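You operate a simulated robot arm through the tools that you are given. There is no shell and no other tool. Be economical: measure what you need, move in short steps, check, and stop when the job is done.

The job below is to be done with a simulated two-armed robot. You get a single attempt, and the scene is never put back.

JOB
Weld the tacked flat bars along their seam; switch the extractor off once they have cooled.
Fine: extractor on and screen shut before the arc; torch back in its rest; keep off the hot steel.

It is judged by the outcome, as a careful person would: the job done as asked, and still so three seconds after it is handed in. It fails if anything else is knocked over, pushed out of place, dropped, spilled or broken.

ROBOT AND FRAMES
Two 7-joint arms with two-finger parallel grippers on one trunk, on a base that drives. Base frame: it is fixed to the floor where the robot stands at the start and does not move with it; the origin is under the middle of the robot, x ahead of it, y to its left, z up. Units: mm, degrees, N and s.
The left shoulder is at the start at [50, 165, 1030], the right one opposite. With the tool pointing down near the work surface each hand reaches from about 100 to 580 mm from the robot's upright axis, wherever it stands, measured 20 degrees to its own side. Places, roughly: extractor switch [500, 0, 800]; green screen [1500, -100, 1100]; torch rest [1000, -100, 900]. Payload 3.91 kg a hand.
Tool frame (each hand has its own): the origin (TCP) lies between the finger pads and is the grasp point; the fingertips stand 30 mm ahead of it; z points along the fingers, y is the line along which they close. Largest opening 110 mm; finger width 20, thickness 10; the body of the gripper, 48 by 112 mm, starts 55 mm behind the TCP.
Orientation is that of the tool frame in the base frame, as a unit quaternion [x, y, z, w]. With the fingers straight down and closing along the base's y, the tool's x points along the base's -x, its y along +y and its z along -z.

CONTROLS
- The arms move only by the tool apply_moves. It takes "left_plan", "right_plan" or both (then of equal length, played together; a hand with none holds still); each is a list of rows, each an object (a shift or turn left out is 0, a gripper value left out holds the last) with "xyz": the shift along the base's x, y, z in mm, a list of three; "rot": the turn, a rotation vector about the base's x, y, z in degrees, a list of three. In form: [{"xyz": [tx, ty, tz], "rot": [ax, ay, az]}, ...]. A call has 1 to 12 rows; each row shifts and turns the commanded pose from where the row before left it. "left_hand" and "right_hand" are, for a hand that has rows, the gripper command, from -1 (shut) to 1 (fully open), values between in proportion, set as the call begins (left out, the last holds). A row lasts 0.2 s, in which the tool goes at most 50 mm and 8.6 degrees; a call with a longer step from one row to the next is refused whole, and so is a gripper value outside its range. Where a pose cannot be reached the arm comes as near as it can. A force on the tool above 40 N (or 10 N above the force at the start of the call, whichever is more), or a blocked arm, ends the call early, and 0.2 s more pass. Each finger travels about 45 mm/s and halts on what it meets, pressing with about 38 N; the grip force reading is that of the motor and also rises with nothing between the fingers. The clock runs only during rows and for 0.2 s after the last one: add rows that do not move to give the fingers time. The reply holds the time, the measured pose of the TCP, the force on the tool along the base axes, the opening and the grip force, in the units named above and with some noise, with the torque about the TCP (base axes, N m) and any sound that the robot's microphone picked up.
- Cameras (640 x 400 px; columns grow to the right, rows downward): "scene" is now at [112.9, 3.5, 1227.8]; the picture's right is [0.01, -1.00, 0.00], its down [-0.23, -0.00, -0.97] and it looks along [0.97, 0.01, -0.23] (base axes); focal length 214 px, centre (320, 200). "left" rides on the left gripper at [73, -17, -103] in its tool frame; the picture's right is [0.23, 0.97, 0.00], its down [-0.76, 0.18, -0.62] and it looks along [-0.61, 0.14, 0.78] (tool axes); focal length 222 px, centre (320, 200). "right" rides on the right gripper at [72, 17, -103] in its tool frame; the picture's right is [-0.23, 0.97, 0.00], its down [-0.76, -0.18, -0.62] and it looks along [-0.61, -0.14, 0.78] (tool axes); focal length 222 px, centre (320, 200). There is no depth. A picture from a camera that has moved, and an enlarged one, comes with that camera's place and axes in the base frame and with its lens. The place of the scene camera against the robot may be out by one fixed shift of up to 12 mm in any direction.
- capture(camera): a new picture of that camera. No time passes.
- slide_trunk(by): slides the trunk up (or, below 0, down) by that many mm; the arms and the scene camera ride with it, the base frame stays. It gives what a move gives, with no picture.
- base_move(legs): drives the robot by 1 to 6 legs, each [ahead, left, turn to the left] in mm, mm and degrees, along the robot's own axes; the way and the turn of a leg run together, so that a leg with both is an arc; at most 1500 mm and 180 degrees a leg. The arms and the cameras ride along, it lands a little off, and it stops where it bumps. It gives what a move gives.
- head_to(pan, tilt): turns the head with the scene camera to pan (to the left, within 80 degrees either way) and tilt (down, from -29 to 69), counted from straight ahead of the robot. It gives what a move gives.
- inspect(camera, box): a new picture of the part [left, top, right, bottom] of that camera's present view, enlarged. No time passes.
- close_job(): hands the job in; it is judged then, once.

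Work in short steps. Places have to be worked out from the pictures, the camera data and where the tool is seen: move nearer, look again, correct. Check each grasp and each placing, and mend what went wrong. You have 120 turns and 92 pictures in all, those below and enlarged ones among them. Open the grippers and draw the arms clear of the work before you hand the job in, unless the task says otherwise; then end with one line.

The tools are called after "Call:" by a JSON object that holds its "fn" and its "kwargs". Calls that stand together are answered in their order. apply_moves: Moves the arms, as the interface text tells. Its arguments: {"type":"object","properties":{"left_plan":{"type":"array","items":{"type":"object","properties":{"xyz":{"type":"array","items":{"type":"number"}},"rot":{"type":"array","items":{"type":"number"}}}}},"left_hand":{"type":"number"},"right_plan":{"type":"array","items":{"type":"object","properties":{"xyz":{"type":"array","items":{"type":"number"}},"rot":{"type":"array","items":{"type":"number"}}}}},"right_hand":{"type":"number"}},"required":[]} The other tools are called the same way: slide_trunk (by) slides the trunk up or down; base_move (legs) drives the base; head_to (pan, tilt) turns the head that bears the scene camera; capture (camera) takes a picture; inspect (camera, box) takes an enlarged picture of a part of a camera's view; close_job () hands the job in.

At the start:

```text
time_s: 0.0
left_tcp_pos: [443.0, 197.6, 1239.5]
left_tcp_rot: [-0.001, 1.0, 0.0, 0.0]
left_force: [0.2, 0.6, 1.2]
left_ft_torque: [0.0, 0.01, 0.0]
left_grip_width: 110.2
left_grip_force: 0.1
right_tcp_pos: [384.8, -158.9, 1266.7]
right_tcp_rot: [-0.001, 1.0, 0.0, 0.0]
right_force: [0.2, 0.4, 1.3]
right_ft_torque: [-0.04, -0.04, 0.01]
right_grip_width: 109.9
right_grip_force: 0.0
trunk travel left (down, up): [-250.0, 253.0]
robot x, y, heading: [1.5, 0.3, -0.0]
head pan, tilt: [0.5, 13.2]
```

scene: 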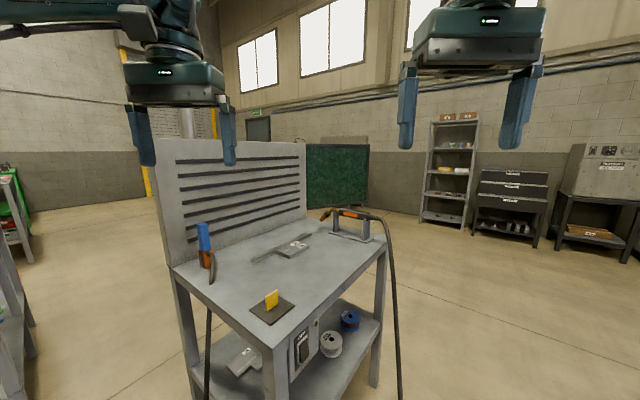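
right: 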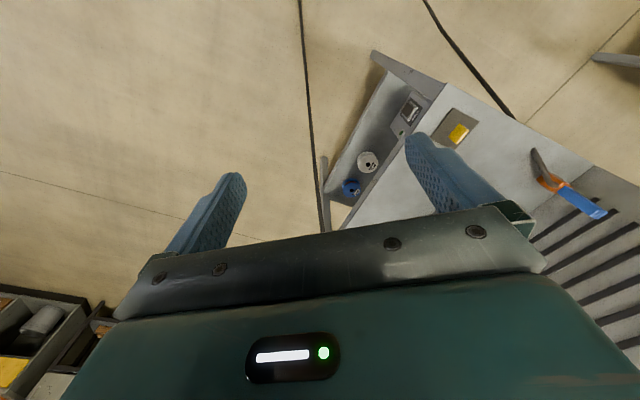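
left: 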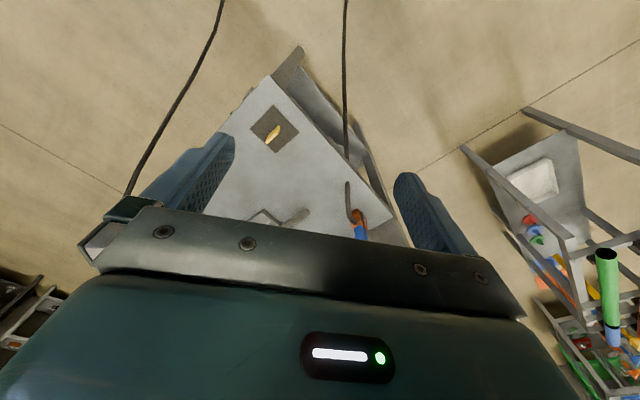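

The scene shows a welding table with bars, torch in its rest, ground clamp, extractor plate with yellow paddle and the green screen behind. I take enlarged views first.

Call:
{"fn": "inspect", "kwargs": {"camera": "scene", "box": [160, 180, 400, 330]}}

Call:
{"fn": "inspect", "kwargs": {"camera": "scene", "box": [280, 120, 440, 240]}}

Call:
{"fn": "inspect", "kwargs": {"camera": "scene", "box": [200, 280, 400, 400]}}

```text
2.67 times, centred on (280, 255) of scene
camera zoom: at [112.9, 3.5, 1227.8], right [0.01, -1.0, 0.0], down [-0.23, 0.0, -0.97], along [0.97, 0.01, -0.23], focal length 572 px, centre (427, 53)
```

zoom: 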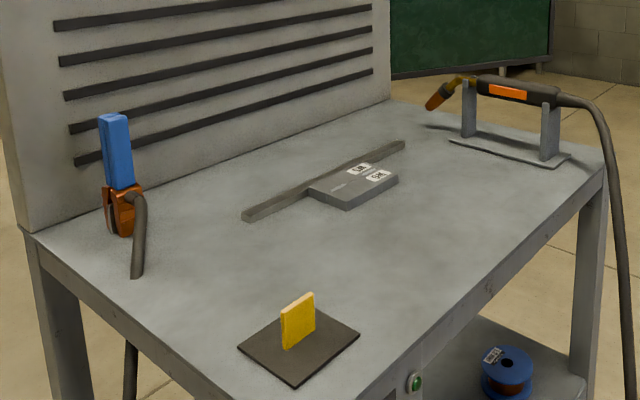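

```text
3.33 times, centred on (360, 180) of scene
camera zoom: at [112.9, 3.5, 1227.8], right [0.01, -1.0, 0.0], down [-0.23, 0.0, -0.97], along [0.97, 0.01, -0.23], focal length 715 px, centre (187, 267)
```

zoom: 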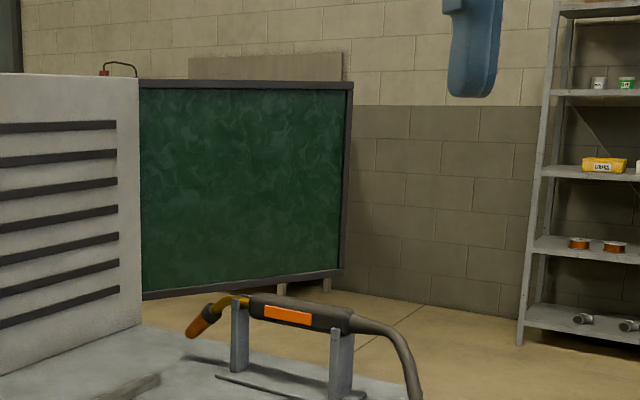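

```text
3.20 times, centred on (300, 340) of scene
camera zoom: at [112.9, 3.5, 1227.8], right [0.01, -1.0, 0.0], down [-0.23, 0.0, -0.97], along [0.97, 0.01, -0.23], focal length 686 px, centre (384, -248)
```

zoom: 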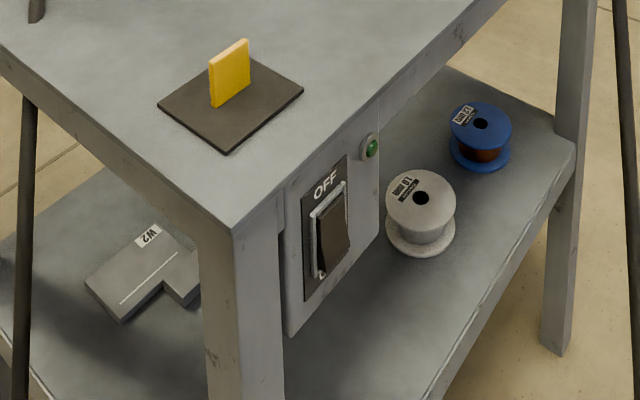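

The table is turned about 35°: its front edge (switch, green lamp) faces roughly (-0.6,-0.8). I drive to the right and turn to face that front side from a distance, to see the switch, screen and torch.

Call:
{"fn": "base_move", "kwargs": {"legs": [[0, -650, 0], [200, 0, 0], [0, 0, 52]]}}

Call:
{"fn": "capture", "kwargs": {"camera": "scene"}}

```text
time_s: 9.7
left_tcp_pos: [318.8, -183.1, 1239.0]
left_tcp_rot: [-0.436, 0.9, 0.0, 0.0]
left_force: [0.2, -0.5, 0.2]
left_ft_torque: [-0.01, -0.02, 0.01]
left_grip_width: 109.9
left_grip_force: 0.0
right_tcp_pos: [561.0, -449.0, 1265.2]
right_tcp_rot: [-0.435, 0.9, 0.001, 0.0]
right_force: [0.9, -0.4, -0.5]
right_ft_torque: [0.03, -0.04, 0.0]
right_grip_width: 110.2
right_grip_force: 0.1
trunk travel left (down, up): [-250.0, 253.0]
robot x, y, heading: [197.9, -653.0, 51.6]
head pan, tilt: [0.5, 13.2]
```

```text
85 pictures are left
camera scene: at [264.3, -553.2, 1227.8], right [0.79, -0.61, 0.0], down [-0.14, -0.18, -0.97], along [0.6, 0.77, -0.23], focal length 214 px, centre (320, 200)
```

scene: 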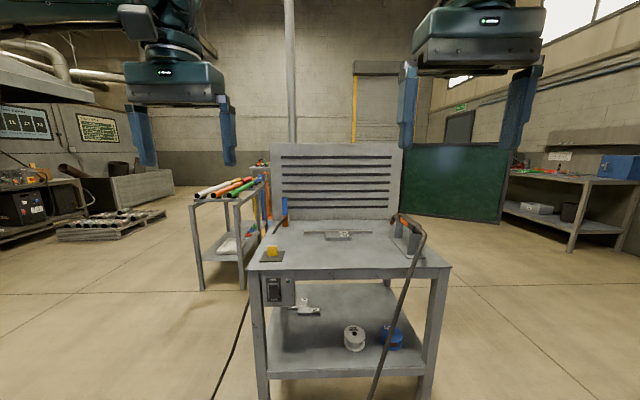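

Now facing the front. I enlarge the posters, switch, work, and screen.

Call:
{"fn": "inspect", "kwargs": {"camera": "scene", "box": [0, 90, 130, 170]}}

Call:
{"fn": "inspect", "kwargs": {"camera": "scene", "box": [390, 130, 520, 230]}}

Call:
{"fn": "inspect", "kwargs": {"camera": "scene", "box": [250, 185, 440, 305]}}

```text
4.92 times, centred on (65, 130) of scene
camera zoom: at [264.3, -553.2, 1227.8], right [0.79, -0.61, 0.0], down [-0.14, -0.18, -0.97], along [0.6, 0.77, -0.23], focal length 1056 px, centre (1575, 545)
```

zoom: 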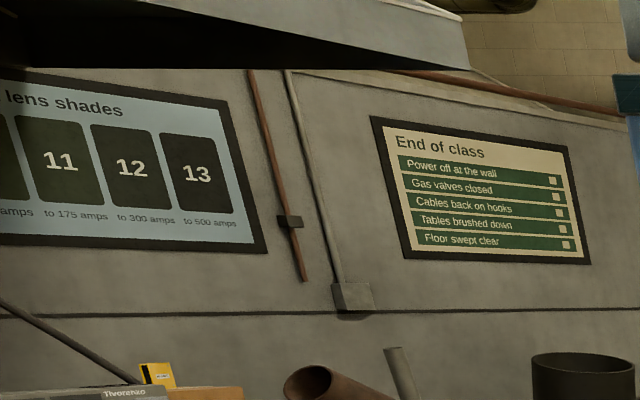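

```text
4.00 times, centred on (455, 180) of scene
camera zoom: at [264.3, -553.2, 1227.8], right [0.79, -0.61, 0.0], down [-0.14, -0.18, -0.97], along [0.6, 0.77, -0.23], focal length 858 px, centre (-220, 280)
```

zoom: 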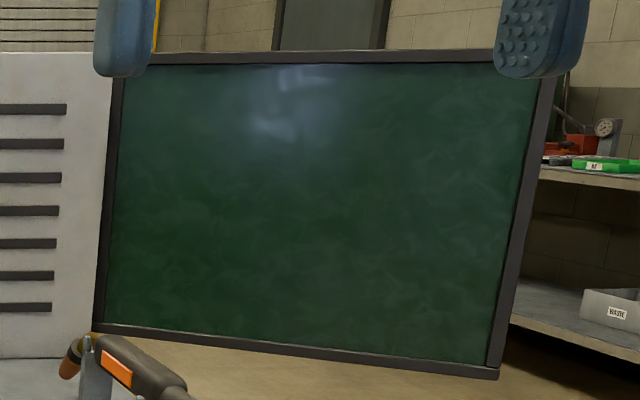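

```text
3.33 times, centred on (345, 245) of scene
camera zoom: at [264.3, -553.2, 1227.8], right [0.79, -0.61, 0.0], down [-0.14, -0.18, -0.97], along [0.6, 0.77, -0.23], focal length 715 px, centre (237, 50)
```

zoom: 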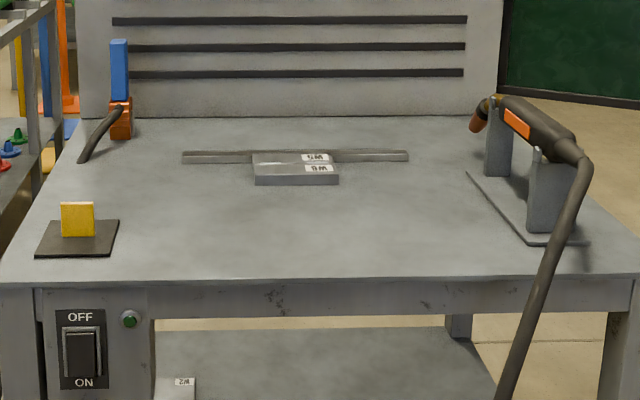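

The extractor rocker is at about (533,48,750) under the table's front-left, ON at the bottom. The screen is hinged at the back-right, its free edge near (1563,-302). I drive nearer, square with the table, and look down at it.

Call:
{"fn": "base_move", "kwargs": {"legs": [[0, -48, 2.3], [240, 0, 0]]}}

Call:
{"fn": "head_to", "kwargs": {"pan": 0, "tilt": 40}}

Call:
{"fn": "capture", "kwargs": {"camera": "scene"}}

```text
time_s: 12.2
left_tcp_pos: [479.5, -15.5, 1239.2]
left_tcp_rot: [-0.455, 0.891, 0.001, 0.0]
left_force: [-0.9, -0.4, -0.4]
left_ft_torque: [-0.03, 0.03, 0.0]
left_grip_width: 110.0
left_grip_force: 0.1
right_tcp_pos: [732.7, -269.4, 1266.4]
right_tcp_rot: [-0.453, 0.892, 0.001, 0.0]
right_force: [0.4, 0.7, 0.7]
right_ft_torque: [0.01, 0.03, 0.01]
right_grip_width: 109.9
right_grip_force: 0.0
trunk travel left (down, up): [-250.0, 253.0]
robot x, y, heading: [376.4, -486.7, 54.1]
head pan, tilt: [0.5, 13.2]
```

```text
time_s: 13.1
left_tcp_pos: [477.4, -14.9, 1240.1]
left_tcp_rot: [-0.454, 0.891, 0.0, 0.0]
left_force: [-0.8, -0.7, 0.5]
left_ft_torque: [0.0, 0.0, 0.03]
left_grip_width: 110.2
left_grip_force: 0.1
right_tcp_pos: [731.4, -270.8, 1265.3]
right_tcp_rot: [-0.452, 0.892, 0.0, -0.001]
right_force: [0.0, -0.5, -0.7]
right_ft_torque: [0.0, -0.05, 0.02]
right_grip_width: 109.7
right_grip_force: 0.2
trunk travel left (down, up): [-250.0, 253.0]
robot x, y, heading: [378.9, -487.7, 53.8]
head pan, tilt: [0.0, 40.0]
```

```text
81 pictures are left
camera scene: at [435.2, -393.7, 1185.3], right [0.81, -0.59, 0.0], down [-0.38, -0.52, -0.77], along [0.45, 0.62, -0.64], focal length 214 px, centre (320, 200)
```

scene: 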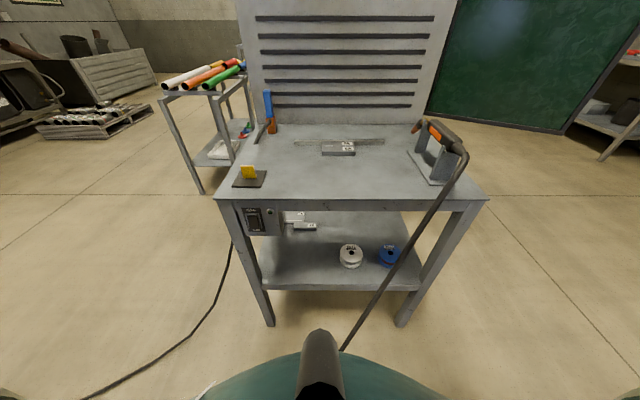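

I enlarge the switch and work for better estimates.

Call:
{"fn": "inspect", "kwargs": {"camera": "scene", "box": [220, 160, 316, 240]}}

Call:
{"fn": "inspect", "kwargs": {"camera": "scene", "box": [280, 110, 480, 220]}}

```text
5.00 times, centred on (268, 200) of scene
camera zoom: at [435.2, -393.7, 1185.3], right [0.81, -0.59, 0.0], down [-0.38, -0.52, -0.77], along [0.45, 0.62, -0.64], focal length 1072 px, centre (580, 200)
```

zoom: 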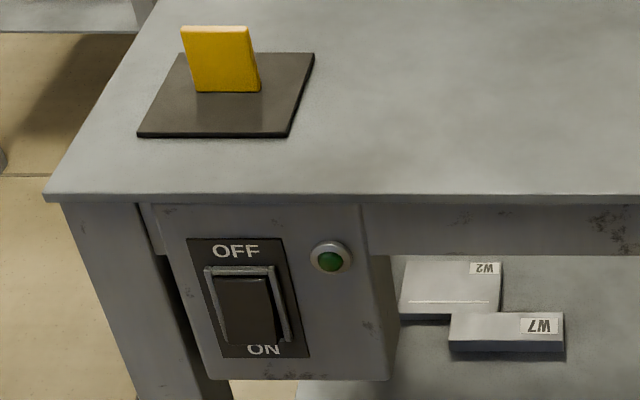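

```text
3.20 times, centred on (380, 165) of scene
camera zoom: at [435.2, -393.7, 1185.3], right [0.81, -0.59, 0.0], down [-0.38, -0.52, -0.77], along [0.45, 0.62, -0.64], focal length 686 px, centre (128, 312)
```

zoom: 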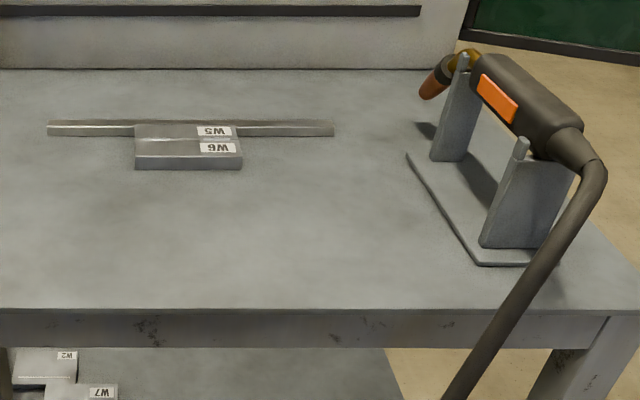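

I back off 130 mm so the left arm can come in level, closing its fingers, then turn it to point ahead at the switch.

Call:
{"fn": "base_move", "kwargs": {"legs": [[-130, 0, 0]]}}

Call:
{"fn": "apply_moves", "kwargs": {"left_hand": -1, "left_plan": [{"xyz": [3, 4, -41], "rot": [6.07, -4.41, 0]}, {"xyz": [3, 4, -41], "rot": [6.07, -4.41, 0]}, {"xyz": [3, 4, -41], "rot": [6.07, -4.41, 0]}, {"xyz": [3, 4, -41], "rot": [6.07, -4.41, 0]}, {"xyz": [3, 4, -41], "rot": [6.07, -4.41, 0]}, {"xyz": [3, 4, -41], "rot": [6.07, -4.41, 0]}, {"xyz": [3, 4, -41], "rot": [6.07, -4.41, 0]}, {"xyz": [3, 4, -41], "rot": [6.07, -4.41, 0]}, {"xyz": [3, 4, -41], "rot": [6.07, -4.41, 0]}, {"xyz": [3, 4, -41], "rot": [6.07, -4.41, 0]}, {"xyz": [3, 4, -41], "rot": [6.07, -4.41, 0]}, {"xyz": [3, 4, -41], "rot": [6.07, -4.41, 0]}]}}

Call:
{"fn": "capture", "kwargs": {"camera": "left"}}

Call:
{"fn": "capture", "kwargs": {"camera": "scene"}}

```text
time_s: 14.4
left_tcp_pos: [401.9, -119.2, 1241.9]
left_tcp_rot: [-0.455, 0.89, 0.001, 0.001]
left_force: [0.2, -0.2, -0.4]
left_ft_torque: [0.04, -0.01, 0.01]
left_grip_width: 110.1
left_grip_force: 0.1
right_tcp_pos: [656.1, -374.9, 1266.0]
right_tcp_rot: [-0.454, 0.891, 0.001, 0.001]
right_force: [0.0, 0.3, 0.0]
right_ft_torque: [0.04, 0.03, -0.01]
right_grip_width: 110.1
right_grip_force: 0.1
trunk travel left (down, up): [-250.0, 253.0]
robot x, y, heading: [303.4, -593.5, 54.1]
head pan, tilt: [0.0, 40.0]
```

```text
time_s: 17.0
left_tcp_pos: [428.8, -84.4, 892.8]
left_tcp_rot: [-0.385, 0.757, 0.238, 0.471]
left_force: [0.5, -0.4, 0.1]
left_ft_torque: [0.0, -0.01, 0.05]
left_grip_width: 0.0
left_grip_force: 37.4
left hand out of reach, approached as far as the arm can: row 9, 10, 11, 12
right_tcp_pos: [656.9, -375.1, 1266.6]
right_tcp_rot: [-0.454, 0.891, 0.001, 0.0]
right_force: [-0.4, 0.1, 0.8]
right_ft_torque: [0.01, 0.03, 0.02]
right_grip_width: 109.9
right_grip_force: 0.1
trunk travel left (down, up): [-250.0, 253.0]
robot x, y, heading: [303.3, -591.3, 53.8]
head pan, tilt: [0.0, 40.0]
```

```text
78 pictures are left
camera left: at [368.6, -195.2, 870.7], right [-0.85, 0.49, -0.21], down [-0.28, -0.08, 0.96], along [0.45, 0.87, 0.2], focal length 222 px, centre (320, 200)
```

left: 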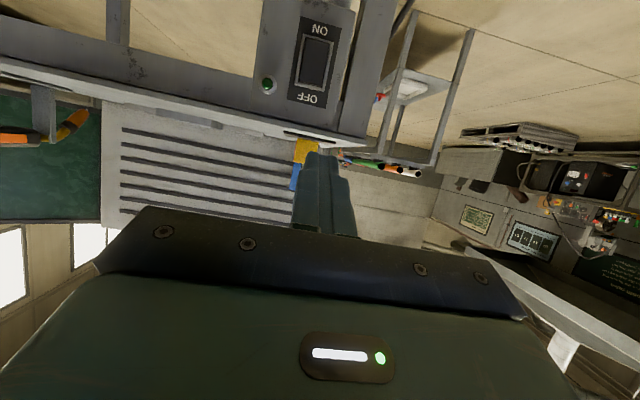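

```text
77 pictures are left
camera scene: at [359.6, -497.7, 1185.2], right [0.81, -0.59, 0.0], down [-0.38, -0.52, -0.77], along [0.45, 0.62, -0.64], focal length 214 px, centre (320, 200)
```

scene: 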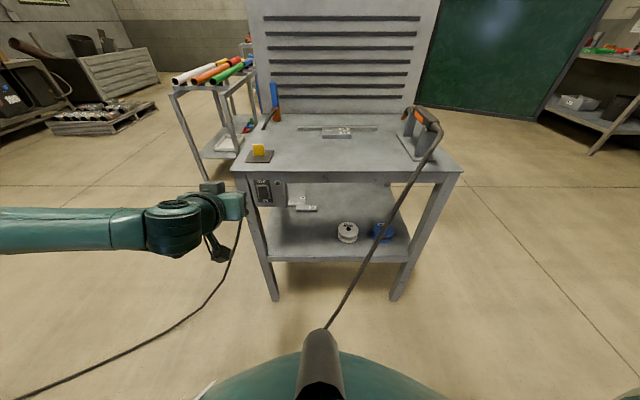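

The arm reached its limit, so I lower the trunk 120 mm to bring the hand level with the switch (rocker centre near (530,37,772), ON end about z 752).

Call:
{"fn": "slide_trunk", "kwargs": {"by": -120}}

Call:
{"fn": "capture", "kwargs": {"camera": "left"}}

```text
time_s: 18.5
left_tcp_pos: [427.7, -84.6, 772.8]
left_tcp_rot: [-0.386, 0.756, 0.239, 0.471]
left_force: [-0.4, -0.3, -0.1]
left_ft_torque: [0.0, 0.0, -0.01]
left_grip_width: 0.0
left_grip_force: 37.9
right_tcp_pos: [656.7, -374.4, 1147.2]
right_tcp_rot: [-0.454, 0.891, 0.0, 0.0]
right_force: [0.3, 0.0, -0.3]
right_ft_torque: [0.01, 0.01, 0.02]
right_grip_width: 110.4
right_grip_force: 0.0
trunk travel left (down, up): [-130.0, 373.0]
robot x, y, heading: [300.8, -590.4, 54.0]
head pan, tilt: [0.0, 40.0]
```

```text
76 pictures are left
camera left: at [368.5, -195.3, 750.8], right [-0.85, 0.49, -0.21], down [-0.28, -0.08, 0.96], along [0.45, 0.87, 0.2], focal length 222 px, centre (320, 200)
```

left: 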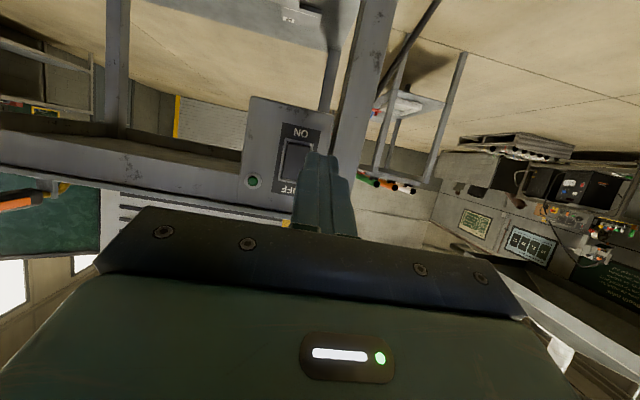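

By the two hand views the ON text is at about (545,52,729) and the rocker centre at z≈770. I go forward to about 30 mm short of it and look.

Call:
{"fn": "apply_moves", "kwargs": {"left_plan": [{"xyz": [24, 26, 0]}, {"xyz": [24, 26, 0]}, {"xyz": [24, 25, 0]}]}}

Call:
{"fn": "capture", "kwargs": {"camera": "left"}}

Call:
{"fn": "inspect", "kwargs": {"camera": "scene", "box": [170, 110, 330, 210]}}

```text
time_s: 19.3
left_tcp_pos: [498.6, -6.4, 771.7]
left_tcp_rot: [-0.386, 0.756, 0.24, 0.471]
left_force: [-0.6, 0.2, 0.3]
left_ft_torque: [0.0, -0.01, 0.0]
left_grip_width: 0.2
left_grip_force: 37.5
right_tcp_pos: [657.4, -374.1, 1145.6]
right_tcp_rot: [-0.454, 0.891, 0.001, 0.0]
right_force: [0.2, 0.4, -0.3]
right_ft_torque: [0.01, -0.01, 0.02]
right_grip_width: 110.0
right_grip_force: 0.1
trunk travel left (down, up): [-130.0, 373.0]
robot x, y, heading: [303.7, -592.5, 53.8]
head pan, tilt: [0.0, 40.0]
```

```text
75 pictures are left
camera left: at [440.0, -117.1, 751.0], right [-0.85, 0.49, -0.21], down [-0.28, -0.08, 0.96], along [0.46, 0.87, 0.2], focal length 222 px, centre (320, 200)
```

left: 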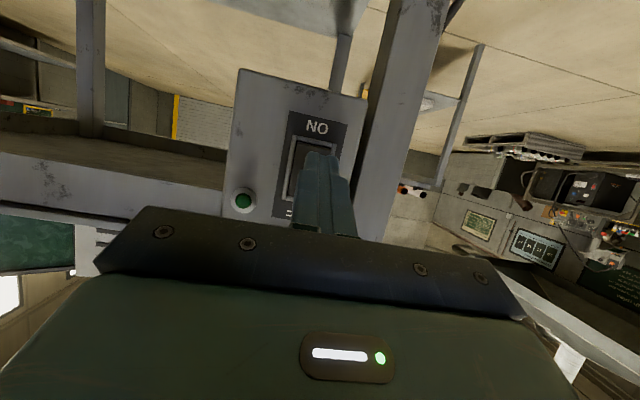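

```text
4.00 times, centred on (250, 160) of scene
camera zoom: at [359.6, -497.7, 1065.2], right [0.81, -0.59, 0.0], down [-0.38, -0.52, -0.77], along [0.45, 0.62, -0.64], focal length 858 px, centre (600, 360)
```

zoom: 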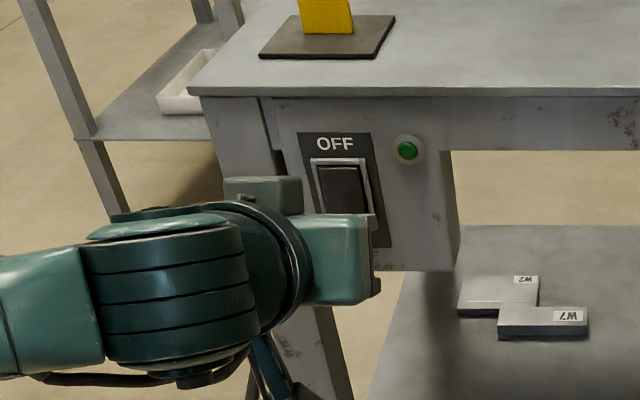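

Tip is about 45 mm short, lined up with the ON half (z≈755). I push straight ahead in small rows until it takes force.

Call:
{"fn": "apply_moves", "kwargs": {"left_plan": [{"xyz": [6, 7, 0]}, {"xyz": [6, 7, 0]}, {"xyz": [5, 6.5, 0]}, {"xyz": [4, 5, 0]}, {"xyz": [3, 4, 0]}, {"xyz": [3, 4, 0]}, {"xyz": [2, 3, 0]}, {"xyz": [2, 3, 0]}]}}

Call:
{"fn": "capture", "kwargs": {"camera": "left"}}

```text
time_s: 20.4
left_tcp_pos: [519.0, 15.5, 770.1]
left_tcp_rot: [-0.386, 0.759, 0.237, 0.468]
left_force: [-10.4, -10.6, 3.0]
left_ft_torque: [0.02, -0.09, 0.05]
left_grip_width: 0.0
left_grip_force: 37.5
right_tcp_pos: [654.9, -375.0, 1146.4]
right_tcp_rot: [-0.455, 0.891, 0.001, 0.001]
right_force: [-0.5, 0.4, -0.1]
right_ft_torque: [0.0, 0.01, 0.01]
right_grip_width: 110.0
right_grip_force: 0.0
trunk travel left (down, up): [-130.0, 373.0]
robot x, y, heading: [299.9, -595.4, 54.0]
head pan, tilt: [0.0, 40.0]
heard: click
stopped in row 5 (left hand): the force on the tool passed its limit at 49 N (the readings are from after the stop); the commanded pose is now the measured one
```

```text
73 pictures are left
camera left: at [459.5, -95.2, 749.7], right [-0.85, 0.49, -0.2], down [-0.27, -0.07, 0.96], along [0.46, 0.87, 0.19], focal length 222 px, centre (320, 200)
```

left: 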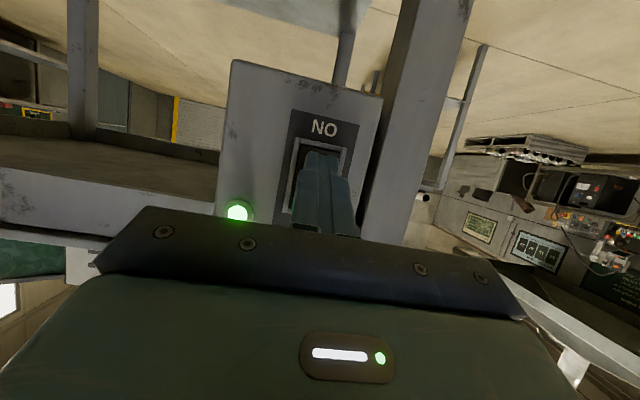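

Click heard and the lamp is lit: extractor on. I withdraw the left hand and turn it back down-pointing at a safe height.

Call:
{"fn": "apply_moves", "kwargs": {"left_plan": [{"xyz": [-24, -32, 0]}, {"xyz": [-24, -32, 0]}, {"xyz": [-24, -32, 0]}, {"xyz": [0, 0, 40], "rot": [-6.07, 4.41, 0]}, {"xyz": [0, 0, 40], "rot": [-6.07, 4.41, 0]}, {"xyz": [0, 0, 40], "rot": [-6.07, 4.41, 0]}, {"xyz": [0, 0, 40], "rot": [-6.07, 4.41, 0]}, {"xyz": [0, 0, 40], "rot": [-6.07, 4.41, 0]}, {"xyz": [0, 0, 40], "rot": [-6.07, 4.41, 0]}, {"xyz": [0, 0, 40], "rot": [-6.07, 4.41, 0]}, {"xyz": [0, 0, 40], "rot": [-6.07, 4.41, 0]}]}}

Call:
{"fn": "head_to", "kwargs": {"pan": -35, "tilt": 30}}

Call:
{"fn": "capture", "kwargs": {"camera": "scene"}}

```text
time_s: 22.8
left_tcp_pos: [448.5, -81.4, 1088.9]
left_tcp_rot: [-0.453, 0.891, 0.014, 0.025]
left_force: [-0.4, -0.6, 0.2]
left_ft_torque: [-0.02, 0.02, -0.02]
left_grip_width: 0.0
left_grip_force: 38.1
right_tcp_pos: [655.7, -374.8, 1146.1]
right_tcp_rot: [-0.454, 0.891, 0.001, 0.001]
right_force: [0.6, 0.7, 0.6]
right_ft_torque: [0.01, 0.03, 0.02]
right_grip_width: 110.0
right_grip_force: 0.1
trunk travel left (down, up): [-130.0, 373.0]
robot x, y, heading: [301.2, -594.4, 54.3]
head pan, tilt: [0.0, 40.0]
```

```text
time_s: 23.8
left_tcp_pos: [448.3, -79.7, 1088.3]
left_tcp_rot: [-0.454, 0.89, 0.013, 0.025]
left_force: [-0.8, -0.4, 0.8]
left_ft_torque: [0.0, 0.02, -0.03]
left_grip_width: 0.0
left_grip_force: 37.5
right_tcp_pos: [656.4, -373.2, 1146.1]
right_tcp_rot: [-0.455, 0.891, 0.0, 0.0]
right_force: [0.3, 0.4, 0.1]
right_ft_torque: [-0.01, 0.04, -0.01]
right_grip_width: 109.7
right_grip_force: 0.1
trunk travel left (down, up): [-130.0, 373.0]
robot x, y, heading: [300.7, -593.4, 54.1]
head pan, tilt: [-35.0, 30.0]
```

```text
72 pictures are left
camera scene: at [394.5, -537.3, 1080.5], right [0.33, -0.94, 0.0], down [-0.47, -0.16, -0.87], along [0.82, 0.28, -0.5], focal length 214 px, centre (320, 200)
```

scene: 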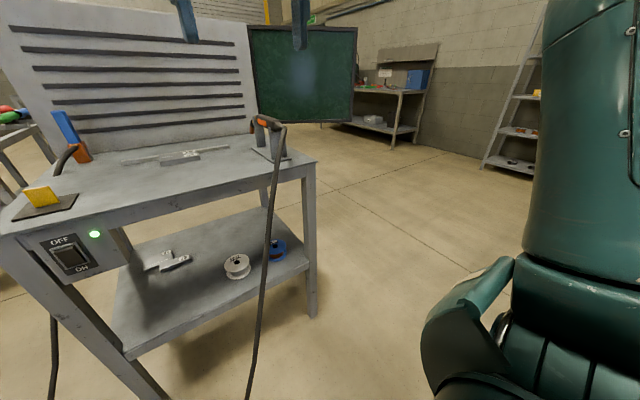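

Lamp is bright green. Next the screen: I raise the trunk so both hands clear the screen's top (z≈1260), then drive right past the table corner.

Call:
{"fn": "slide_trunk", "kwargs": {"by": 250}}

Call:
{"fn": "base_move", "kwargs": {"legs": [[0, -690, 0], [330, 0, 0]]}}

Call:
{"fn": "head_to", "kwargs": {"pan": -5, "tilt": 30}}

Call:
{"fn": "capture", "kwargs": {"camera": "scene"}}

Call:
{"fn": "capture", "kwargs": {"camera": "right"}}

```text
time_s: 26.4
left_tcp_pos: [445.6, -78.0, 1338.3]
left_tcp_rot: [-0.453, 0.891, 0.013, 0.025]
left_force: [0.1, -0.6, 0.5]
left_ft_torque: [0.03, 0.01, 0.02]
left_grip_width: 0.2
left_grip_force: 37.1
right_tcp_pos: [656.0, -373.6, 1393.8]
right_tcp_rot: [-0.455, 0.891, 0.0, -0.001]
right_force: [0.6, 0.6, 0.1]
right_ft_torque: [-0.01, 0.01, -0.02]
right_grip_width: 110.0
right_grip_force: 0.1
trunk travel left (down, up): [-380.0, 123.0]
robot x, y, heading: [303.5, -591.3, 53.9]
head pan, tilt: [-35.0, 30.0]
```

```text
time_s: 34.7
left_tcp_pos: [1199.6, -217.7, 1337.1]
left_tcp_rot: [-0.451, 0.892, 0.013, 0.025]
left_force: [-0.2, 0.4, 0.1]
left_ft_torque: [-0.01, 0.01, -0.02]
left_grip_width: 0.0
left_grip_force: 37.5
right_tcp_pos: [1408.2, -514.3, 1396.8]
right_tcp_rot: [-0.452, 0.892, 0.001, 0.001]
right_force: [0.5, 0.2, -0.5]
right_ft_torque: [0.0, 0.03, 0.0]
right_grip_width: 110.0
right_grip_force: 0.0
trunk travel left (down, up): [-380.0, 123.0]
robot x, y, heading: [1055.2, -731.3, 53.9]
head pan, tilt: [-35.0, 30.0]
```

```text
time_s: 35.6
left_tcp_pos: [1201.4, -217.4, 1340.0]
left_tcp_rot: [-0.453, 0.891, 0.014, 0.026]
left_force: [-0.5, -0.1, -0.1]
left_ft_torque: [-0.02, 0.01, 0.01]
left_grip_width: 0.0
left_grip_force: 38.4
right_tcp_pos: [1408.4, -513.1, 1394.8]
right_tcp_rot: [-0.453, 0.892, 0.001, 0.0]
right_force: [-0.4, 1.2, -0.2]
right_ft_torque: [0.01, 0.02, -0.02]
right_grip_width: 110.1
right_grip_force: 0.0
trunk travel left (down, up): [-380.0, 123.0]
robot x, y, heading: [1051.7, -733.5, 54.3]
head pan, tilt: [-5.0, 30.0]
```

```text
71 pictures are left
camera scene: at [1120.1, -636.8, 1330.5], right [0.75, -0.66, 0.0], down [-0.33, -0.38, -0.87], along [0.57, 0.65, -0.5], focal length 214 px, centre (320, 200)
```

scene: 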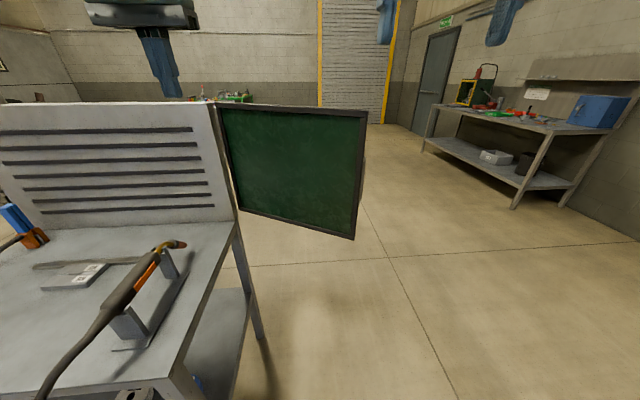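

```text
70 pictures are left
camera right: at [1350.7, -562.3, 1497.8], right [-0.65, 0.76, 0.0], down [0.59, 0.51, 0.62], along [0.47, 0.41, -0.78], focal length 222 px, centre (320, 200)
```

right: 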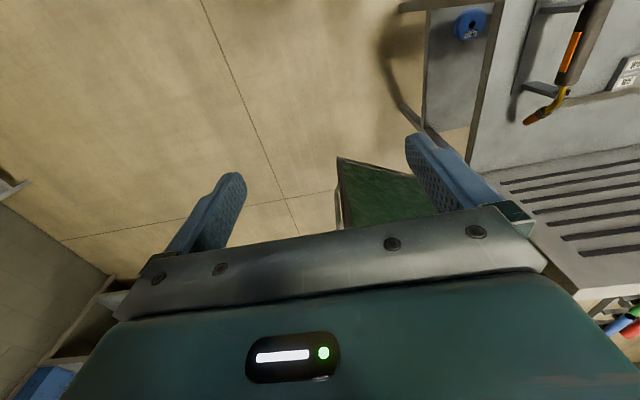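

Screen free edge is near (1560,-300), hinge near (1350,120), top at z≈1259. I drive ahead 180 mm and set the right gripper, turned 62°, above the top rail about 400 mm from the hinge.

Call:
{"fn": "base_move", "kwargs": {"legs": [[180, 0, 0]]}}

Call:
{"fn": "apply_moves", "kwargs": {"right_hand": 1, "right_plan": [{"xyz": [2, 16, -5], "rot": [0, 0, 7.75]}, {"xyz": [2, 16, -5], "rot": [0, 0, 7.75]}, {"xyz": [2, 16, -5], "rot": [0, 0, 7.75]}, {"xyz": [2, 16, -5], "rot": [0, 0, 7.75]}, {"xyz": [2, 16, -5], "rot": [0, 0, 7.75]}, {"xyz": [2, 16, -5], "rot": [0, 0, 7.75]}, {"xyz": [2, 16, -5], "rot": [0, 0, 7.75]}, {"xyz": [2, 16, -5], "rot": [0, 0, 7.75]}]}}

Call:
{"fn": "capture", "kwargs": {"camera": "scene"}}

Call:
{"fn": "capture", "kwargs": {"camera": "right"}}

```text
time_s: 37.1
left_tcp_pos: [1306.3, -72.6, 1337.9]
left_tcp_rot: [-0.453, 0.891, 0.013, 0.025]
left_force: [0.1, -0.3, -0.1]
left_ft_torque: [-0.02, 0.02, 0.02]
left_grip_width: 0.0
left_grip_force: 37.7
right_tcp_pos: [1514.1, -367.9, 1395.5]
right_tcp_rot: [-0.454, 0.891, 0.001, 0.0]
right_force: [1.2, 0.0, 0.4]
right_ft_torque: [-0.04, 0.03, -0.01]
right_grip_width: 110.0
right_grip_force: 0.1
trunk travel left (down, up): [-380.0, 123.0]
robot x, y, heading: [1159.7, -589.0, 53.9]
head pan, tilt: [-5.0, 30.0]
```

```text
time_s: 38.9
left_tcp_pos: [1305.8, -72.8, 1337.9]
left_tcp_rot: [-0.453, 0.891, 0.013, 0.025]
left_force: [1.0, 0.3, 0.6]
left_ft_torque: [-0.01, -0.01, 0.0]
left_grip_width: 0.0
left_grip_force: 37.8
right_tcp_pos: [1452.2, -294.5, 1275.0]
right_tcp_rot: [0.848, -0.53, -0.001, -0.002]
right_force: [0.0, -0.2, -0.4]
right_ft_torque: [-0.02, -0.03, -0.01]
right_grip_width: 109.9
right_grip_force: 0.0
right hand out of reach, approached as far as the arm can: row 4, 5, 6, 7, 8
trunk travel left (down, up): [-380.0, 123.0]
robot x, y, heading: [1157.6, -585.6, 53.7]
head pan, tilt: [-5.0, 30.0]
```

```text
69 pictures are left
camera scene: at [1225.4, -491.8, 1330.6], right [0.75, -0.66, 0.0], down [-0.33, -0.38, -0.87], along [0.57, 0.65, -0.5], focal length 214 px, centre (320, 200)
```

scene: 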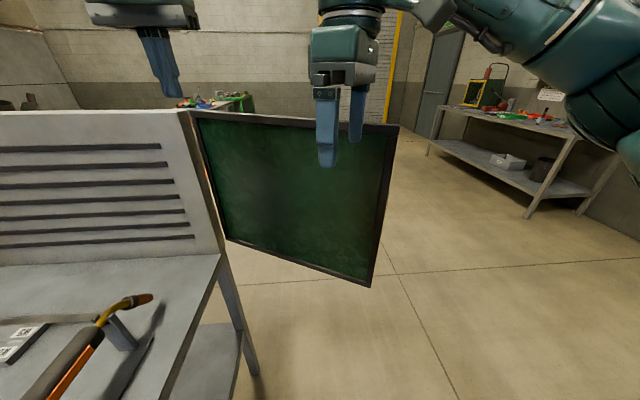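

```text
68 pictures are left
camera right: at [1468.1, -367.5, 1376.5], right [-0.98, -0.22, 0.0], down [-0.17, 0.76, 0.63], along [-0.14, 0.61, -0.78], focal length 222 px, centre (320, 200)
```

right: 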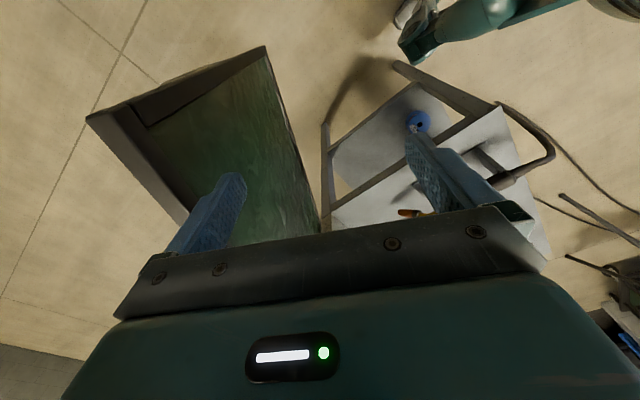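

The hand sank as it reached its limit, stopping about 94 mm in front of the screen without touching. I raise the trunk 100 mm for reach, then move over the rail and look.

Call:
{"fn": "slide_trunk", "kwargs": {"by": 100}}

Call:
{"fn": "apply_moves", "kwargs": {"right_plan": [{"xyz": [28, 14, -15]}, {"xyz": [28, 14, -15]}, {"xyz": [28, 14, -15]}]}}

Call:
{"fn": "capture", "kwargs": {"camera": "scene"}}

Call:
{"fn": "capture", "kwargs": {"camera": "right"}}

```text
time_s: 40.2
left_tcp_pos: [1305.2, -73.9, 1437.9]
left_tcp_rot: [-0.453, 0.891, 0.013, 0.024]
left_force: [-0.3, -0.5, -0.1]
left_ft_torque: [-0.02, -0.01, 0.01]
left_grip_width: 0.0
left_grip_force: 37.4
right_tcp_pos: [1453.3, -294.7, 1374.9]
right_tcp_rot: [0.847, -0.532, -0.001, 0.001]
right_force: [0.7, -0.2, 0.4]
right_ft_torque: [0.0, 0.01, -0.02]
right_grip_width: 110.0
right_grip_force: 0.0
trunk travel left (down, up): [-480.0, 23.0]
robot x, y, heading: [1158.2, -588.3, 54.0]
head pan, tilt: [-5.0, 30.0]
```

```text
time_s: 41.0
left_tcp_pos: [1306.2, -73.0, 1438.7]
left_tcp_rot: [-0.453, 0.891, 0.013, 0.025]
left_force: [0.8, 0.2, 0.6]
left_ft_torque: [0.01, -0.02, -0.01]
left_grip_width: 0.1
left_grip_force: 37.8
right_tcp_pos: [1489.0, -284.2, 1303.9]
right_tcp_rot: [0.846, -0.534, -0.003, 0.0]
right_force: [0.2, 0.5, 0.5]
right_ft_torque: [0.0, 0.03, 0.02]
right_grip_width: 110.0
right_grip_force: 0.1
right hand out of reach, approached as far as the arm can: row 1, 2, 3
trunk travel left (down, up): [-480.0, 23.0]
robot x, y, heading: [1161.0, -587.5, 54.0]
head pan, tilt: [-5.0, 30.0]
```

```text
67 pictures are left
camera scene: at [1226.1, -491.9, 1430.5], right [0.75, -0.66, 0.0], down [-0.33, -0.38, -0.87], along [0.57, 0.65, -0.5], focal length 214 px, centre (320, 200)
```

scene: 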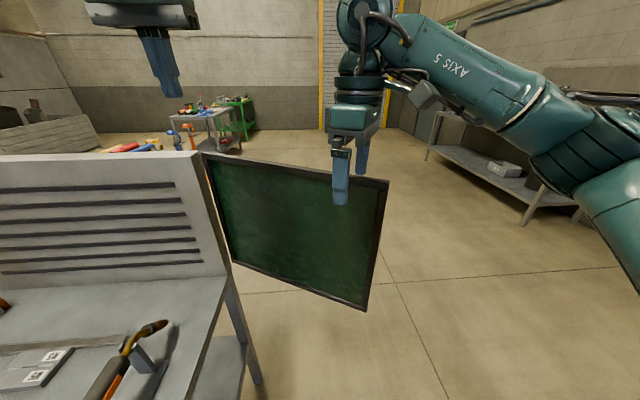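

```text
66 pictures are left
camera right: at [1504.4, -358.0, 1406.3], right [-0.98, -0.22, 0.0], down [-0.17, 0.76, 0.63], along [-0.14, 0.61, -0.78], focal length 222 px, centre (320, 200)
```

right: 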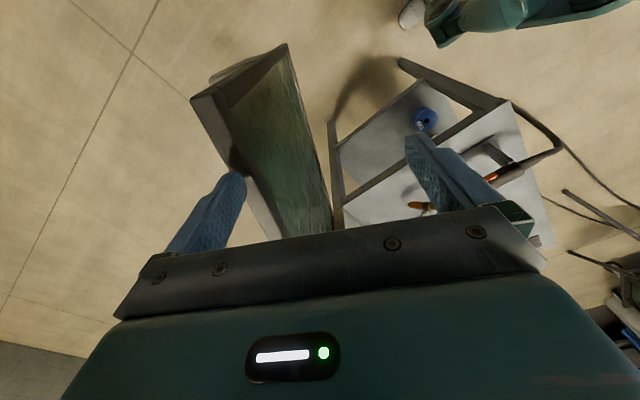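

Still ~55 mm short of centring over the rail. I raise the trunk 20 mm more and shift the base toward the screen instead.

Call:
{"fn": "slide_trunk", "kwargs": {"by": 20}}

Call:
{"fn": "base_move", "kwargs": {"legs": [[46, -26, 0]]}}

Call:
{"fn": "capture", "kwargs": {"camera": "right"}}

Call:
{"fn": "inspect", "kwargs": {"camera": "scene", "box": [200, 100, 440, 250]}}

```text
time_s: 41.7
left_tcp_pos: [1305.7, -72.3, 1458.5]
left_tcp_rot: [-0.453, 0.891, 0.013, 0.025]
left_force: [-0.6, 0.3, 1.4]
left_ft_torque: [0.0, 0.01, -0.02]
left_grip_width: 0.0
left_grip_force: 37.6
right_tcp_pos: [1488.3, -285.5, 1324.1]
right_tcp_rot: [0.846, -0.533, -0.001, 0.0]
right_force: [0.0, 0.2, -0.6]
right_ft_torque: [-0.01, -0.02, 0.02]
right_grip_width: 110.2
right_grip_force: 0.0
trunk travel left (down, up): [-500.0, 3.0]
robot x, y, heading: [1161.0, -586.9, 53.9]
head pan, tilt: [-5.0, 30.0]
```

```text
time_s: 42.7
left_tcp_pos: [1353.8, -50.4, 1458.7]
left_tcp_rot: [-0.453, 0.891, 0.013, 0.025]
left_force: [0.2, 0.0, 0.7]
left_ft_torque: [-0.01, 0.01, 0.01]
left_grip_width: 0.0
left_grip_force: 38.0
right_tcp_pos: [1537.4, -262.9, 1325.7]
right_tcp_rot: [0.846, -0.533, -0.001, 0.0]
right_force: [0.7, 0.5, 0.3]
right_ft_torque: [-0.03, 0.01, -0.01]
right_grip_width: 110.1
right_grip_force: 0.0
trunk travel left (down, up): [-500.0, 3.0]
robot x, y, heading: [1204.5, -566.6, 53.9]
head pan, tilt: [-5.0, 30.0]
```

```text
65 pictures are left
camera right: at [1552.2, -335.6, 1426.4], right [-0.98, -0.22, 0.0], down [-0.17, 0.76, 0.63], along [-0.14, 0.61, -0.78], focal length 222 px, centre (320, 200)
```

right: 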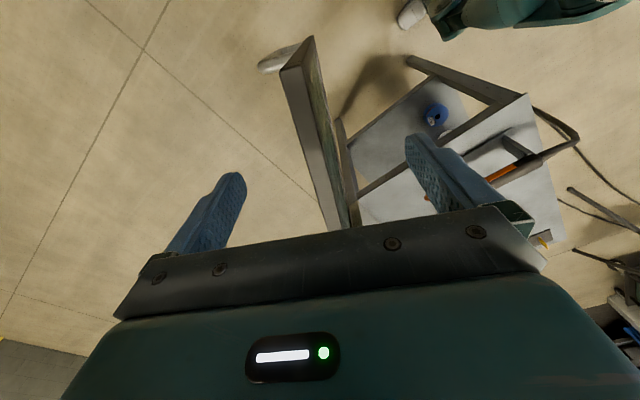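

```text
2.67 times, centred on (320, 175) of scene
camera zoom: at [1274.2, -469.6, 1450.5], right [0.75, -0.66, 0.0], down [-0.33, -0.38, -0.87], along [0.57, 0.65, -0.5], focal length 572 px, centre (320, 267)
```

zoom: 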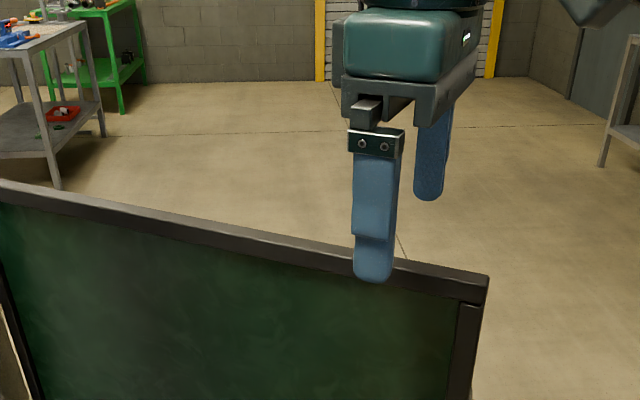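

The fingers now straddle the rail from above. I lower the trunk 68 mm so the tips come ~30 mm below the rail's top.

Call:
{"fn": "slide_trunk", "kwargs": {"by": -68}}

Call:
{"fn": "inspect", "kwargs": {"camera": "scene", "box": [200, 70, 440, 220]}}

```text
time_s: 43.7
left_tcp_pos: [1352.2, -50.5, 1390.6]
left_tcp_rot: [-0.453, 0.891, 0.013, 0.025]
left_force: [-0.2, -0.2, 0.3]
left_ft_torque: [-0.01, -0.01, -0.01]
left_grip_width: 0.0
left_grip_force: 38.0
right_tcp_pos: [1534.9, -263.0, 1257.1]
right_tcp_rot: [0.847, -0.532, -0.001, 0.0]
right_force: [-0.9, 0.8, -0.2]
right_ft_torque: [0.01, -0.02, -0.02]
right_grip_width: 109.9
right_grip_force: 0.0
trunk travel left (down, up): [-432.0, 71.0]
robot x, y, heading: [1207.3, -562.8, 54.2]
head pan, tilt: [-5.0, 30.0]
```

```text
2.67 times, centred on (320, 145) of scene
camera zoom: at [1273.1, -470.3, 1382.6], right [0.75, -0.66, 0.0], down [-0.33, -0.38, -0.87], along [0.57, 0.65, -0.5], focal length 572 px, centre (320, 347)
```

zoom: 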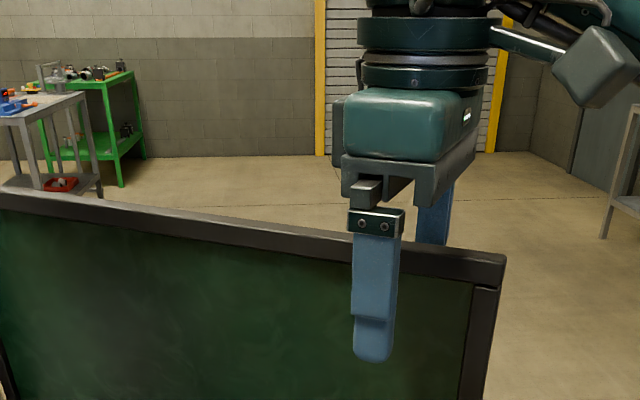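

Straddled on both sides of the screen. I pull the first 30° of the closing arc, the hand turning with the panel.

Call:
{"fn": "apply_moves", "kwargs": {"right_plan": [{"xyz": [-16.9, -7.7, 0], "rot": [0, 0, -2.5]}, {"xyz": [-17.2, -6.9, 0], "rot": [0, 0, -2.5]}, {"xyz": [-17.5, -6.2, 0], "rot": [0, 0, -2.5]}, {"xyz": [-17.7, -5.4, 0], "rot": [0, 0, -2.5]}, {"xyz": [-17.9, -4.6, 0], "rot": [0, 0, -2.5]}, {"xyz": [-18.1, -3.9, 0], "rot": [0, 0, -2.5]}, {"xyz": [-18.3, -3.1, 0], "rot": [0, 0, -2.5]}, {"xyz": [-18.4, -2.3, 0], "rot": [0, 0, -2.5]}, {"xyz": [-18.5, -1.5, 0], "rot": [0, 0, -2.5]}, {"xyz": [-18.5, -0.6, 0], "rot": [0, 0, -2.5]}, {"xyz": [-18.5, 0.2, 0], "rot": [0, 0, -2.5]}, {"xyz": [-18.5, 1, 0], "rot": [0, 0, -2.5]}]}}

Call:
{"fn": "capture", "kwargs": {"camera": "scene"}}

```text
time_s: 46.3
left_tcp_pos: [1352.5, -51.4, 1390.8]
left_tcp_rot: [-0.454, 0.891, 0.012, 0.027]
left_force: [-0.9, -0.1, -1.3]
left_ft_torque: [0.01, 0.03, 0.0]
left_grip_width: 0.0
left_grip_force: 37.9
right_tcp_pos: [1319.9, -303.8, 1256.7]
right_tcp_rot: [-0.679, 0.734, 0.001, 0.001]
right_force: [-0.6, -0.3, 0.4]
right_ft_torque: [0.02, 0.03, -0.01]
right_grip_width: 109.8
right_grip_force: 0.1
trunk travel left (down, up): [-432.0, 71.0]
robot x, y, heading: [1203.3, -567.6, 53.8]
head pan, tilt: [-5.0, 30.0]
```

```text
62 pictures are left
camera scene: at [1272.7, -470.1, 1382.6], right [0.75, -0.66, 0.0], down [-0.33, -0.38, -0.87], along [0.57, 0.65, -0.5], focal length 214 px, centre (320, 200)
```

scene: 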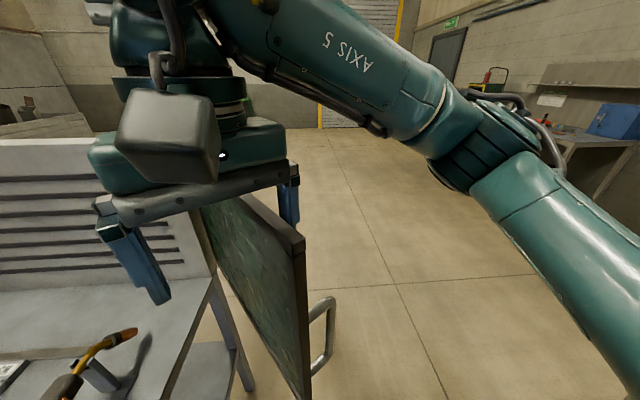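

The panel is following. I slide the hand toward the hinge along the rail, then use the base to carry it further so I keep clear of the table corner.

Call:
{"fn": "apply_moves", "kwargs": {"right_plan": [{"xyz": [0, 30, 0]}, {"xyz": [0, 30, 0]}, {"xyz": [0, 30, 0]}]}}

Call:
{"fn": "base_move", "kwargs": {"legs": [[-133, 64, 0]]}}

Call:
{"fn": "capture", "kwargs": {"camera": "scene"}}

```text
time_s: 47.1
left_tcp_pos: [1352.6, -49.9, 1389.2]
left_tcp_rot: [-0.452, 0.891, 0.012, 0.026]
left_force: [0.2, 0.0, 0.8]
left_ft_torque: [0.0, -0.02, 0.02]
left_grip_width: 0.0
left_grip_force: 37.7
right_tcp_pos: [1318.5, -212.7, 1255.8]
right_tcp_rot: [-0.68, 0.733, 0.002, 0.002]
right_force: [-0.5, 0.3, -0.2]
right_ft_torque: [-0.04, -0.02, 0.01]
right_grip_width: 109.9
right_grip_force: 0.1
trunk travel left (down, up): [-432.0, 71.0]
robot x, y, heading: [1203.4, -564.8, 54.0]
head pan, tilt: [-5.0, 30.0]
```

```text
time_s: 48.5
left_tcp_pos: [1225.0, -121.2, 1391.0]
left_tcp_rot: [-0.453, 0.891, 0.013, 0.026]
left_force: [0.6, -0.2, -0.5]
left_ft_torque: [-0.01, -0.03, -0.01]
left_grip_width: 0.0
left_grip_force: 37.7
right_tcp_pos: [1191.3, -284.5, 1257.0]
right_tcp_rot: [-0.68, 0.734, 0.001, 0.002]
right_force: [0.2, 0.2, 0.0]
right_ft_torque: [0.03, -0.03, -0.02]
right_grip_width: 110.0
right_grip_force: 0.1
trunk travel left (down, up): [-432.0, 71.0]
robot x, y, heading: [1076.2, -634.4, 54.0]
head pan, tilt: [-5.0, 30.0]
```

```text
61 pictures are left
camera scene: at [1144.1, -539.9, 1382.6], right [0.75, -0.66, 0.0], down [-0.33, -0.38, -0.87], along [0.57, 0.65, -0.5], focal length 214 px, centre (320, 200)
```

scene: 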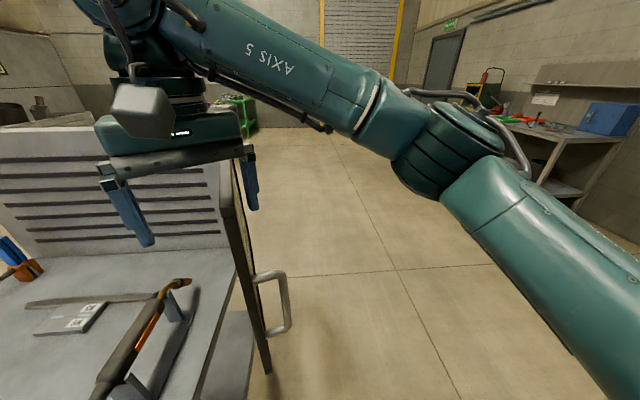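

Screen is nearly alongside the table. Turn the hand with it, slide inward again and carry on with the base.

Call:
{"fn": "apply_moves", "kwargs": {"right_plan": [{"xyz": [7, 18, 0], "rot": [0, 0, -4.2]}, {"xyz": [7, 18, 0], "rot": [0, 0, -4.2]}, {"xyz": [7, 18, 0], "rot": [0, 0, -4.2]}, {"xyz": [7, 18, 0], "rot": [0, 0, -4.2]}]}}

Call:
{"fn": "base_move", "kwargs": {"legs": [[-89, 71, 0]]}}

Call:
{"fn": "capture", "kwargs": {"camera": "scene"}}

```text
time_s: 49.5
left_tcp_pos: [1225.6, -122.2, 1390.1]
left_tcp_rot: [-0.453, 0.891, 0.013, 0.025]
left_force: [-0.2, -0.8, -0.7]
left_ft_torque: [0.0, 0.01, -0.02]
left_grip_width: 0.0
left_grip_force: 37.3
right_tcp_pos: [1220.0, -211.8, 1255.8]
right_tcp_rot: [-0.564, 0.826, 0.001, 0.001]
right_force: [-1.3, -1.1, 0.5]
right_ft_torque: [0.02, 0.0, -0.01]
right_grip_width: 109.9
right_grip_force: 0.0
trunk travel left (down, up): [-432.0, 71.0]
robot x, y, heading: [1078.9, -632.8, 54.1]
head pan, tilt: [-5.0, 30.0]
```

```text
time_s: 50.8
left_tcp_pos: [1115.3, -150.7, 1389.7]
left_tcp_rot: [-0.453, 0.891, 0.013, 0.026]
left_force: [0.0, -0.4, 0.1]
left_ft_torque: [-0.01, -0.01, 0.0]
left_grip_width: 0.1
left_grip_force: 38.1
right_tcp_pos: [1110.3, -241.1, 1255.8]
right_tcp_rot: [-0.565, 0.825, 0.001, 0.001]
right_force: [-0.6, 0.0, -0.3]
right_ft_torque: [-0.02, 0.0, 0.0]
right_grip_width: 109.9
right_grip_force: 0.1
trunk travel left (down, up): [-432.0, 71.0]
robot x, y, heading: [970.0, -665.6, 54.0]
head pan, tilt: [-5.0, 30.0]
```

```text
60 pictures are left
camera scene: at [1034.8, -570.2, 1382.6], right [0.75, -0.66, 0.0], down [-0.33, -0.38, -0.87], along [0.57, 0.65, -0.5], focal length 214 px, centre (320, 200)
```

scene: 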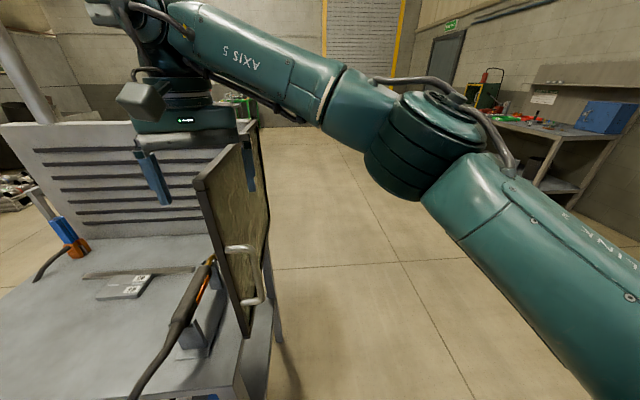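

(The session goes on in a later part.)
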